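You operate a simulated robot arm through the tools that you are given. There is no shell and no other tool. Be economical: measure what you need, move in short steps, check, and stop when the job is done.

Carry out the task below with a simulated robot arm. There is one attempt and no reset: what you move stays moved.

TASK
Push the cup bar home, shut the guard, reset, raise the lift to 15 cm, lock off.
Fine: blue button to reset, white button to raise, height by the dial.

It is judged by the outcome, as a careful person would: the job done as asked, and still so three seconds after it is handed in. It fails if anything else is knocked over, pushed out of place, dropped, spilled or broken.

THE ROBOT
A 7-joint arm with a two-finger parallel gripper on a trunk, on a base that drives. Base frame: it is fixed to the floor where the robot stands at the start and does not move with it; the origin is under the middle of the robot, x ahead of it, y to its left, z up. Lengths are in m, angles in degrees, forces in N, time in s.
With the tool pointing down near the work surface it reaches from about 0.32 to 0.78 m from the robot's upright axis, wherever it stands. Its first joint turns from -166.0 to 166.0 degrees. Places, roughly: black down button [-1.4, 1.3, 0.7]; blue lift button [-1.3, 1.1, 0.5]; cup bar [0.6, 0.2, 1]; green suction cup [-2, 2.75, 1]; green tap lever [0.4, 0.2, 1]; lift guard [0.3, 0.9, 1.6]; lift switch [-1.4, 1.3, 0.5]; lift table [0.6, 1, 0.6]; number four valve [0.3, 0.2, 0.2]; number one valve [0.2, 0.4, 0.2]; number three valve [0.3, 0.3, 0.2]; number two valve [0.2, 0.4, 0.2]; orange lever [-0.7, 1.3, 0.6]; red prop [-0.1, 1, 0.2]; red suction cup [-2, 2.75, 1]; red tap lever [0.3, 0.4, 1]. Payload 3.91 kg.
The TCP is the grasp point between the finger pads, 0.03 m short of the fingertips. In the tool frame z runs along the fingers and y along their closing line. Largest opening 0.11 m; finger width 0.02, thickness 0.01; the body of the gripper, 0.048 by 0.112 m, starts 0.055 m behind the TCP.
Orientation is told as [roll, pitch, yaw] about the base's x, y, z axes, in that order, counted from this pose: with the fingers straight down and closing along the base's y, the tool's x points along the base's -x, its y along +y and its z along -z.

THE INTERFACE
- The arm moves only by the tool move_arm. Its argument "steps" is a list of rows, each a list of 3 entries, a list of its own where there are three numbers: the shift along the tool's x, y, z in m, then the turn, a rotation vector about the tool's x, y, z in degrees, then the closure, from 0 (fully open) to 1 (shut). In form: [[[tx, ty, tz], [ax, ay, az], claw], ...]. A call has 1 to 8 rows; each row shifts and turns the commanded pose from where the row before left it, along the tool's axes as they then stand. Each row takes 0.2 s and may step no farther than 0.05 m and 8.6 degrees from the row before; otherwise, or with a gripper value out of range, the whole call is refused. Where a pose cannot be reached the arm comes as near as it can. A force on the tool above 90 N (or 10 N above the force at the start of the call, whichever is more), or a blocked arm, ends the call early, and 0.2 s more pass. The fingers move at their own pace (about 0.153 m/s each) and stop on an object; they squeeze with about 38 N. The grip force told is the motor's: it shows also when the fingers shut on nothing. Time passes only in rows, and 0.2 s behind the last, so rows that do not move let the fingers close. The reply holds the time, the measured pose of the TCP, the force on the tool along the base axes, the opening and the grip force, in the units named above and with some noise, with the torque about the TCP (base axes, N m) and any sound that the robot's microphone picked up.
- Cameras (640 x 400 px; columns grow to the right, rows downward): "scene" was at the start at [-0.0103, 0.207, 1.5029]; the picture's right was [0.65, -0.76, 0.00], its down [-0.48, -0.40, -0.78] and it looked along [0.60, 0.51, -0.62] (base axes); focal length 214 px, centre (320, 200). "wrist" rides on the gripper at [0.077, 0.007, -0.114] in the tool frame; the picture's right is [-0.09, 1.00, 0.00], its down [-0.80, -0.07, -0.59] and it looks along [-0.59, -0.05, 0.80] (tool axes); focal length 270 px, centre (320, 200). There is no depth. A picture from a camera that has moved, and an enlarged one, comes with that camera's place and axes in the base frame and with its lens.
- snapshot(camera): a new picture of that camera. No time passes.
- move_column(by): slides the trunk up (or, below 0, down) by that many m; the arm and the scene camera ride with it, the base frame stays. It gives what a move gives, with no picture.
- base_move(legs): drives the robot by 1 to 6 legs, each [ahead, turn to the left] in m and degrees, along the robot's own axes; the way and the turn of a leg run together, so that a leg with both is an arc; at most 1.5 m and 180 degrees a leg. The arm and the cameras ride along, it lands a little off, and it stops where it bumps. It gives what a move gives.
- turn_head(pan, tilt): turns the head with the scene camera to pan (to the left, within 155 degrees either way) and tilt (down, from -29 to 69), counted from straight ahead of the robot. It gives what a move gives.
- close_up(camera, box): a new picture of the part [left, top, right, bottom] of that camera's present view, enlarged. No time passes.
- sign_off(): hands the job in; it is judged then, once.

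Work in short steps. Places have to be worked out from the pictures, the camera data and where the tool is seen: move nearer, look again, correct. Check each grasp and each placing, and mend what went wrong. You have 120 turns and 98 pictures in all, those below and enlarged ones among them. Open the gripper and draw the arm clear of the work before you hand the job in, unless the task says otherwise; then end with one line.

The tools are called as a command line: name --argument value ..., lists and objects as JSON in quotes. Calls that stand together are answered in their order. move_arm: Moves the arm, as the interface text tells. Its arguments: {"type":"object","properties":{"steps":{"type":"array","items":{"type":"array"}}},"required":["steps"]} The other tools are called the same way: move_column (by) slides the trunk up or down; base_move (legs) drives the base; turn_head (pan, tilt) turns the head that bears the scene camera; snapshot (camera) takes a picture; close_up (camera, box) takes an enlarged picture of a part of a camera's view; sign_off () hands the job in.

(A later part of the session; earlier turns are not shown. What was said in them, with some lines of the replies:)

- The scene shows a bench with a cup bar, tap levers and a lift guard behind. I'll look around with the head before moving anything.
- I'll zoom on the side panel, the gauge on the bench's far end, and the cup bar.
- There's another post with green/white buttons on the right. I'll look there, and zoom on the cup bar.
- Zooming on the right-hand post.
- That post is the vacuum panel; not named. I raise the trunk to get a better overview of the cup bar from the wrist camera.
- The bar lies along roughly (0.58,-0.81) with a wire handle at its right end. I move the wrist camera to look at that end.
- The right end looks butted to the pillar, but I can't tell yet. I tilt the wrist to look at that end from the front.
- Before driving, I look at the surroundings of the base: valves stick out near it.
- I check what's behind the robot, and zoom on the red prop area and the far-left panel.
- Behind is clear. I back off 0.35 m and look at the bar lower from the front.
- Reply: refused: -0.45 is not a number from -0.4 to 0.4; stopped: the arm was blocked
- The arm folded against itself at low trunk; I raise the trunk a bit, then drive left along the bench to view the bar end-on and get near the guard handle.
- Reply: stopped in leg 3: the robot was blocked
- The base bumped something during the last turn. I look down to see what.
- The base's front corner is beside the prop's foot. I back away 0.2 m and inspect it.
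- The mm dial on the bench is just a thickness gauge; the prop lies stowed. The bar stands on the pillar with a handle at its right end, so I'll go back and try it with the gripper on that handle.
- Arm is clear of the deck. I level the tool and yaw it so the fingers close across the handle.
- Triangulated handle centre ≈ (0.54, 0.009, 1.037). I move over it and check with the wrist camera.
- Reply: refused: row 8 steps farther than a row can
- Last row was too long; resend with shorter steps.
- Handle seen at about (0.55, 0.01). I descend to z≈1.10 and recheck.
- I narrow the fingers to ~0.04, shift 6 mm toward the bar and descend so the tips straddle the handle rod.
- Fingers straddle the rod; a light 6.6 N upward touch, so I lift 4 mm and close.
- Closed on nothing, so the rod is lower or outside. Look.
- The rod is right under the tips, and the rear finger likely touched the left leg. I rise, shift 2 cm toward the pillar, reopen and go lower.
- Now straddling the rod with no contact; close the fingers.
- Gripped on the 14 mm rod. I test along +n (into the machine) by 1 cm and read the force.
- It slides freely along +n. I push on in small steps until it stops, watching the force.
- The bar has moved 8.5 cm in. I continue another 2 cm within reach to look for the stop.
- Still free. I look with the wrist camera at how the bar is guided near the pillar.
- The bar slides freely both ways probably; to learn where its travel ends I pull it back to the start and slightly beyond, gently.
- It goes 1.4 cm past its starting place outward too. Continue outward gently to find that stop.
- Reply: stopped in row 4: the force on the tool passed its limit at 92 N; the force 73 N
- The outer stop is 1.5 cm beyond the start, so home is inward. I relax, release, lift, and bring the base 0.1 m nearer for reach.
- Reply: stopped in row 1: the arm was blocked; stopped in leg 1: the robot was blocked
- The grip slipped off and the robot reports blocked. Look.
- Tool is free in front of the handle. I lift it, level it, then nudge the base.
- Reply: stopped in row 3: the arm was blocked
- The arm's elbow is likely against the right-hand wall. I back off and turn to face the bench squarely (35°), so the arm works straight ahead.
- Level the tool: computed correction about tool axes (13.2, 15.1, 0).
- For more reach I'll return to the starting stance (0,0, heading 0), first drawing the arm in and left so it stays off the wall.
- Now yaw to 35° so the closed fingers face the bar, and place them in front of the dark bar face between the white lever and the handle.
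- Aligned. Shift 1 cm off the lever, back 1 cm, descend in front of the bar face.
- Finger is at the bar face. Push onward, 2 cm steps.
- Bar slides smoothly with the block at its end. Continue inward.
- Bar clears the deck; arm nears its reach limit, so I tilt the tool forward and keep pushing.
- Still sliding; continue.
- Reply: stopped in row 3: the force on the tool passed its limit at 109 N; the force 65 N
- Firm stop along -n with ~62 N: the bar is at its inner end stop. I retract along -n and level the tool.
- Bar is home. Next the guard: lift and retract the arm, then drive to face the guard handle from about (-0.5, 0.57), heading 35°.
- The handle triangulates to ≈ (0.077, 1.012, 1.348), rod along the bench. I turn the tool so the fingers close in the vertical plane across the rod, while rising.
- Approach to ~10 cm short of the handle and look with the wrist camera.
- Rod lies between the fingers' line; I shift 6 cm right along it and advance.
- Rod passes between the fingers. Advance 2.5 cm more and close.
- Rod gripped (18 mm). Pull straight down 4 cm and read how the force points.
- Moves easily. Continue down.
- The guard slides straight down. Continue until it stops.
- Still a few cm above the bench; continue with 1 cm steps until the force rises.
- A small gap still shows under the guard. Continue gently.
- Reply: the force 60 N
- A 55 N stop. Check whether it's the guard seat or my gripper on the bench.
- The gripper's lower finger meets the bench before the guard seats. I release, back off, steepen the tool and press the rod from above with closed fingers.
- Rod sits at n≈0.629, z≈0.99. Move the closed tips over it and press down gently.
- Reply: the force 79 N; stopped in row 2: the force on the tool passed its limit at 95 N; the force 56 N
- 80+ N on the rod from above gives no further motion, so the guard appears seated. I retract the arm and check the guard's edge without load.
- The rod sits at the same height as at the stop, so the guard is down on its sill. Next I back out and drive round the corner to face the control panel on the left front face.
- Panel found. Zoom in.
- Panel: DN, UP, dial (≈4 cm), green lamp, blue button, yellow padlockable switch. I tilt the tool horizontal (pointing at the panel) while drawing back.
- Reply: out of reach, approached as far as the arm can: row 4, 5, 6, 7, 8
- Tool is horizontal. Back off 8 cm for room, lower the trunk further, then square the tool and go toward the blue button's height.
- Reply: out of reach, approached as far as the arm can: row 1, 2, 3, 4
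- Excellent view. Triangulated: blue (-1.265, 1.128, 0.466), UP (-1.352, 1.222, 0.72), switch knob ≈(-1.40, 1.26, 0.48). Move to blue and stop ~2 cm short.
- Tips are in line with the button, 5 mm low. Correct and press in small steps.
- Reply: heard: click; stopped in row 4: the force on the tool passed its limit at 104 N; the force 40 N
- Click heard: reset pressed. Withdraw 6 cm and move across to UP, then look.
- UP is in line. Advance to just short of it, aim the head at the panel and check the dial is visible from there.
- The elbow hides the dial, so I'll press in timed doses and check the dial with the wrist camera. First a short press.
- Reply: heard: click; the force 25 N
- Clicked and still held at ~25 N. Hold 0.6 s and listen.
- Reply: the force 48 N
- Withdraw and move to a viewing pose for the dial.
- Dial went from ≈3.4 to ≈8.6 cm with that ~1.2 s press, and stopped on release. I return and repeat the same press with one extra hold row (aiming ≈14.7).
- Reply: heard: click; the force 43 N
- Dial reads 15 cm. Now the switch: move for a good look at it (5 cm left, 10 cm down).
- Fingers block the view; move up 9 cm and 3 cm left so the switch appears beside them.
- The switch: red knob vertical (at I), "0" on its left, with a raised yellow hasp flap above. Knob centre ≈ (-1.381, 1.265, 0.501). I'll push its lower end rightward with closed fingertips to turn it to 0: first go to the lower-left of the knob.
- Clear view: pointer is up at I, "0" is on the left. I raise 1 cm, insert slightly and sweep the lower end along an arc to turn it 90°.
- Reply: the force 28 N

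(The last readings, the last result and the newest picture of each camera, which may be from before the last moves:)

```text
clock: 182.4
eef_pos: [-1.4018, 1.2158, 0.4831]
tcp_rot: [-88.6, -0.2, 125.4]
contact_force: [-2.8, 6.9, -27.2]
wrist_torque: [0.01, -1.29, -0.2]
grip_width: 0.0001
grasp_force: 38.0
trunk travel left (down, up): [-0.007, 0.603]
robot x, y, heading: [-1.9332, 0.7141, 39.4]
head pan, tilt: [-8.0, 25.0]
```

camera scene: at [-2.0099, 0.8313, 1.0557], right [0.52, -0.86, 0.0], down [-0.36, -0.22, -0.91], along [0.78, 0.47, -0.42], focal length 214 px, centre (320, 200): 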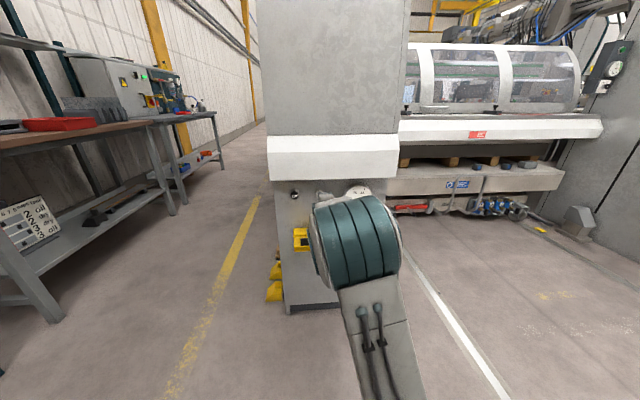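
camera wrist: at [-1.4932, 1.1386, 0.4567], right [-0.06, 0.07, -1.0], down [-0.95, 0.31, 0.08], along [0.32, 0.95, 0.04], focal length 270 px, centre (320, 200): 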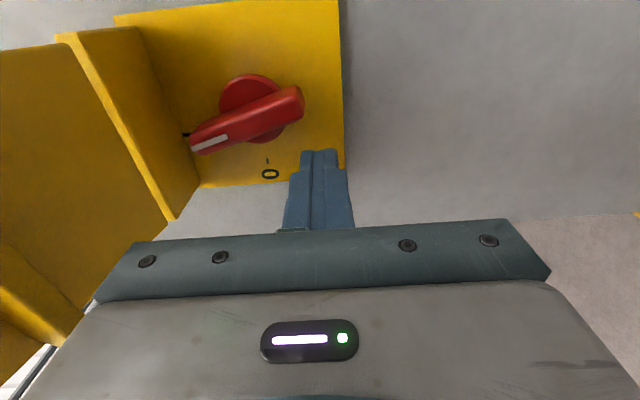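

27 N against the knob suggests it reached its stop. Withdraw and verify.

move_arm --steps '[[[0, 0.008, 0], [0, 0, 0], 1], [[0, 0.01, -0.04], [0, 0, 0], 1], [[-0.045, 0.0, 0], [0, 0, 0], 1], [[-0.03, 0.0, -0.02], [0, 0, 0], 1]]'

snapshot --camera "wrist"

```text
clock: 183.4
eef_pos: [-1.4913, 1.2425, 0.4736]
tcp_rot: [-89.3, -0.3, 125.2]
contact_force: [0.2, -0.5, -0.1]
wrist_torque: [-0.02, 0.0, 0.01]
grip_width: 0.0002
grasp_force: 37.0
trunk travel left (down, up): [-0.007, 0.603]
robot x, y, heading: [-1.9319, 0.7129, 39.3]
head pan, tilt: [-8.0, 25.0]
```

```text
2 pictures are left
camera wrist: at [-1.5415, 1.1136, 0.4689], right [-0.06, 0.07, -1.0], down [-0.95, 0.31, 0.08], along [0.32, 0.95, 0.05], focal length 270 px, centre (320, 200)
```

wrist: 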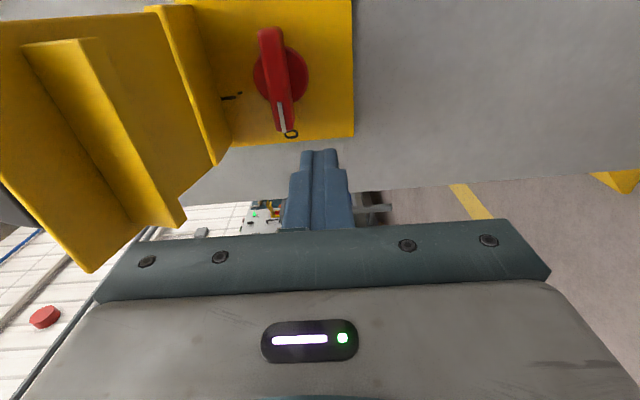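

Knob is at 0. To complete the lock-off I'll fold the raised hasp flap down over it: go round above the flap (beside the padlock) and approach.

move_arm --steps '[[[0, 0, -0.05], [0, 0, 0], 1], [[0, 0, -0.05], [0, 0, 0], 1], [[0.02, -0.04, 0], [0, 0, 0], 1], [[0.02, -0.04, 0], [0, 0, 0], 1], [[0.02, -0.04, 0], [0, 0, 0], 1], [[0.02, -0.04, 0], [0, 0, 0], 1], [[0, 0, 0.045], [0, 0, 0], 1], [[0, 0, 0.04], [0, 0, 0], 1]]'

snapshot --camera "wrist"

```text
clock: 185.2
eef_pos: [-1.4552, 1.1694, 0.6321]
tcp_rot: [-89.3, -0.2, 125.2]
contact_force: [-0.1, 0.8, 0.8]
wrist_torque: [-0.01, 0.05, -0.03]
grip_width: 0.0
grasp_force: 37.7
trunk travel left (down, up): [-0.007, 0.603]
robot x, y, heading: [-1.9379, 0.7179, 39.2]
head pan, tilt: [-8.0, 25.0]
```

```text
1 pictures are left
camera wrist: at [-1.5051, 1.0413, 0.6263], right [-0.06, 0.07, -1.0], down [-0.95, 0.31, 0.08], along [0.32, 0.95, 0.05], focal length 270 px, centre (320, 200)
```

wrist: 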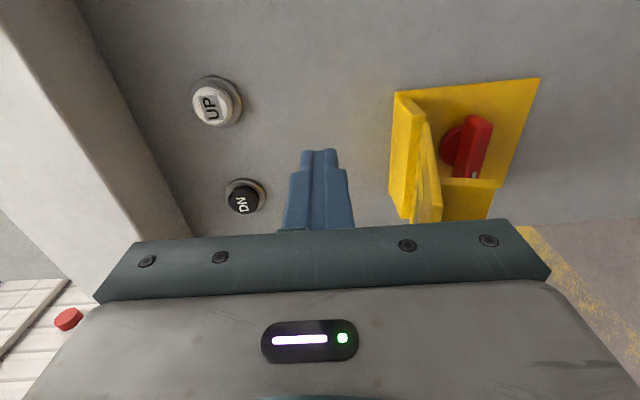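

Fingers are above the flap, beside the padlock. Press down.

move_arm --steps '[[[0, 0.02, 0], [0, 0, 0], 1], [[0, 0.02, 0], [0, 0, 0], 1], [[0, 0.02, 0], [0, 0, 0], 1], [[0, 0.02, 0], [0, 0, 0], 1], [[0, 0.02, 0], [0, 0, 0], 1]]'

```text
clock: 186.4
eef_pos: [-1.456, 1.1682, 0.5322]
tcp_rot: [-89.4, -0.2, 125.2]
contact_force: [0.3, -0.4, 0.6]
wrist_torque: [0.05, 0.07, -0.03]
grip_width: 0.0
grasp_force: 37.1
trunk travel left (down, up): [-0.007, 0.603]
robot x, y, heading: [-1.9357, 0.7175, 39.2]
head pan, tilt: [-8.0, 25.0]
```

Little resistance. Continue down 3 cm, then push inward.

move_arm --steps '[[[0, 0.02, 0], [0, 0, 0], 1], [[0, 0.015, 0], [0, 0, 0], 1], [[0, 0, 0.012], [0, 0, 0], 1], [[0, 0, 0.012], [0, 0, 0], 1], [[0, 0, 0.01], [0, 0, 0], 1], [[0, 0, 0.008], [0, 0, 0], 1]]'

```text
clock: 187.8
eef_pos: [-1.4212, 1.1916, 0.4988]
tcp_rot: [-89.3, -0.3, 125.2]
contact_force: [-0.6, 0.4, 0.0]
wrist_torque: [0.01, 0.01, 0.02]
grip_width: 0.0002
grasp_force: 37.8
trunk travel left (down, up): [-0.007, 0.603]
robot x, y, heading: [-1.9342, 0.7142, 38.9]
head pan, tilt: [-8.0, 25.0]
```

move_arm --steps '[[[0, 0, 0.006], [0, 0, 0], 1], [[0, 0, 0.006], [0, 0, 0], 1]]'

```text
clock: 188.4
eef_pos: [-1.4158, 1.1969, 0.4966]
tcp_rot: [-89.2, -0.2, 125.1]
contact_force: [-39.1, -31.8, 2.0]
wrist_torque: [0.23, -0.16, 0.31]
grip_width: 0.0
grasp_force: 37.6
trunk travel left (down, up): [-0.007, 0.603]
robot x, y, heading: [-1.9308, 0.7147, 39.2]
head pan, tilt: [-8.0, 25.0]
```

Firm contact (~50 N) at n≈-0.43. I retreat straight back and up to look at the result.

move_arm --steps '[[[0, 0, -0.045], [0, 0, 0], 1], [[0, 0, -0.045], [0, 0, 0], 1], [[0, 0, -0.045], [0, 0, 0], 1], [[0.01, -0.045, -0.01], [0, 0, 0], 1], [[0.01, -0.045, 0], [0, 0, 0], 1], [[0, 0, 0], [0, 0, 0], 1]]'

close_up --camera "wrist" --box '[300, 20, 620, 220]'

```text
clock: 189.8
eef_pos: [-1.5186, 1.0986, 0.5881]
tcp_rot: [-89.3, -0.4, 125.2]
contact_force: [-0.2, 0.1, 0.5]
wrist_torque: [-0.02, -0.01, -0.02]
grip_width: 0.0
grasp_force: 37.5
trunk travel left (down, up): [-0.007, 0.603]
robot x, y, heading: [-1.9341, 0.7142, 38.9]
head pan, tilt: [-8.0, 25.0]
```

```text
2.00 times, centred on (460, 120) of wrist
camera zoom: at [-1.5688, 0.9701, 0.5823], right [-0.06, 0.07, -1.0], down [-0.95, 0.31, 0.08], along [0.32, 0.95, 0.04], focal length 541 px, centre (40, 360)
```

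zoom: 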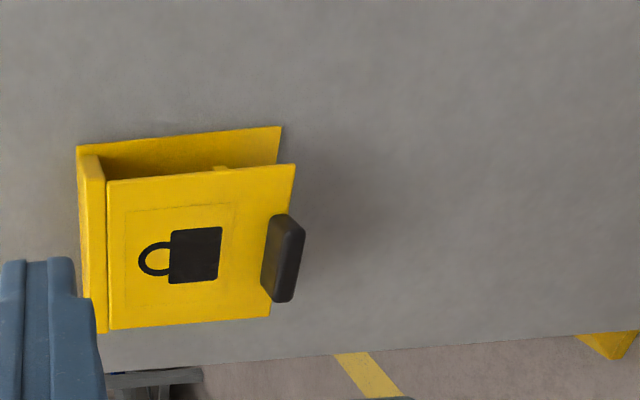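

The hasp flap is shut over the knob at 0. I open the gripper, draw the arm clear by backing away, and hand in.

base_move --legs '[[-0.2, 0]]'

move_arm --steps '[[[0, 0, 0], [0, 0, 0], 0.3], [[0, 0, 0], [0, 0, 0], 0], [[0, 0, 0], [0, 0, 0], 0]]'

sign_off

```text
clock: 191.4
eef_pos: [-1.6752, 0.9709, 0.5893]
tcp_rot: [-89.3, -0.2, 125.2]
contact_force: [0.5, 0.0, -0.4]
wrist_torque: [0.04, 0.02, -0.01]
grip_width: 0.0
grasp_force: 37.8
trunk travel left (down, up): [-0.007, 0.603]
robot x, y, heading: [-2.087, 0.5887, 39.1]
head pan, tilt: [-8.0, 25.0]
```

```text
clock: 192.2
eef_pos: [-1.6734, 0.9723, 0.588]
tcp_rot: [-89.3, -0.3, 125.2]
contact_force: [0.3, -1.2, 0.3]
wrist_torque: [0.0, -0.01, 0.04]
grip_width: 0.1101
grasp_force: 0.0
trunk travel left (down, up): [-0.007, 0.603]
robot x, y, heading: [-2.0921, 0.587, 39.2]
head pan, tilt: [-8.0, 25.0]
```

```text
The job is handed in.
```

I pushed the cup bar to its inner stop, shut the guard, reset with the blue button, raised the lift with the white button until the dial read 15 cm, then turned the switch to 0 and folded its lock flap shut; a small gap was still visible under the guard, but pressing down with over 80 N moved it no further.
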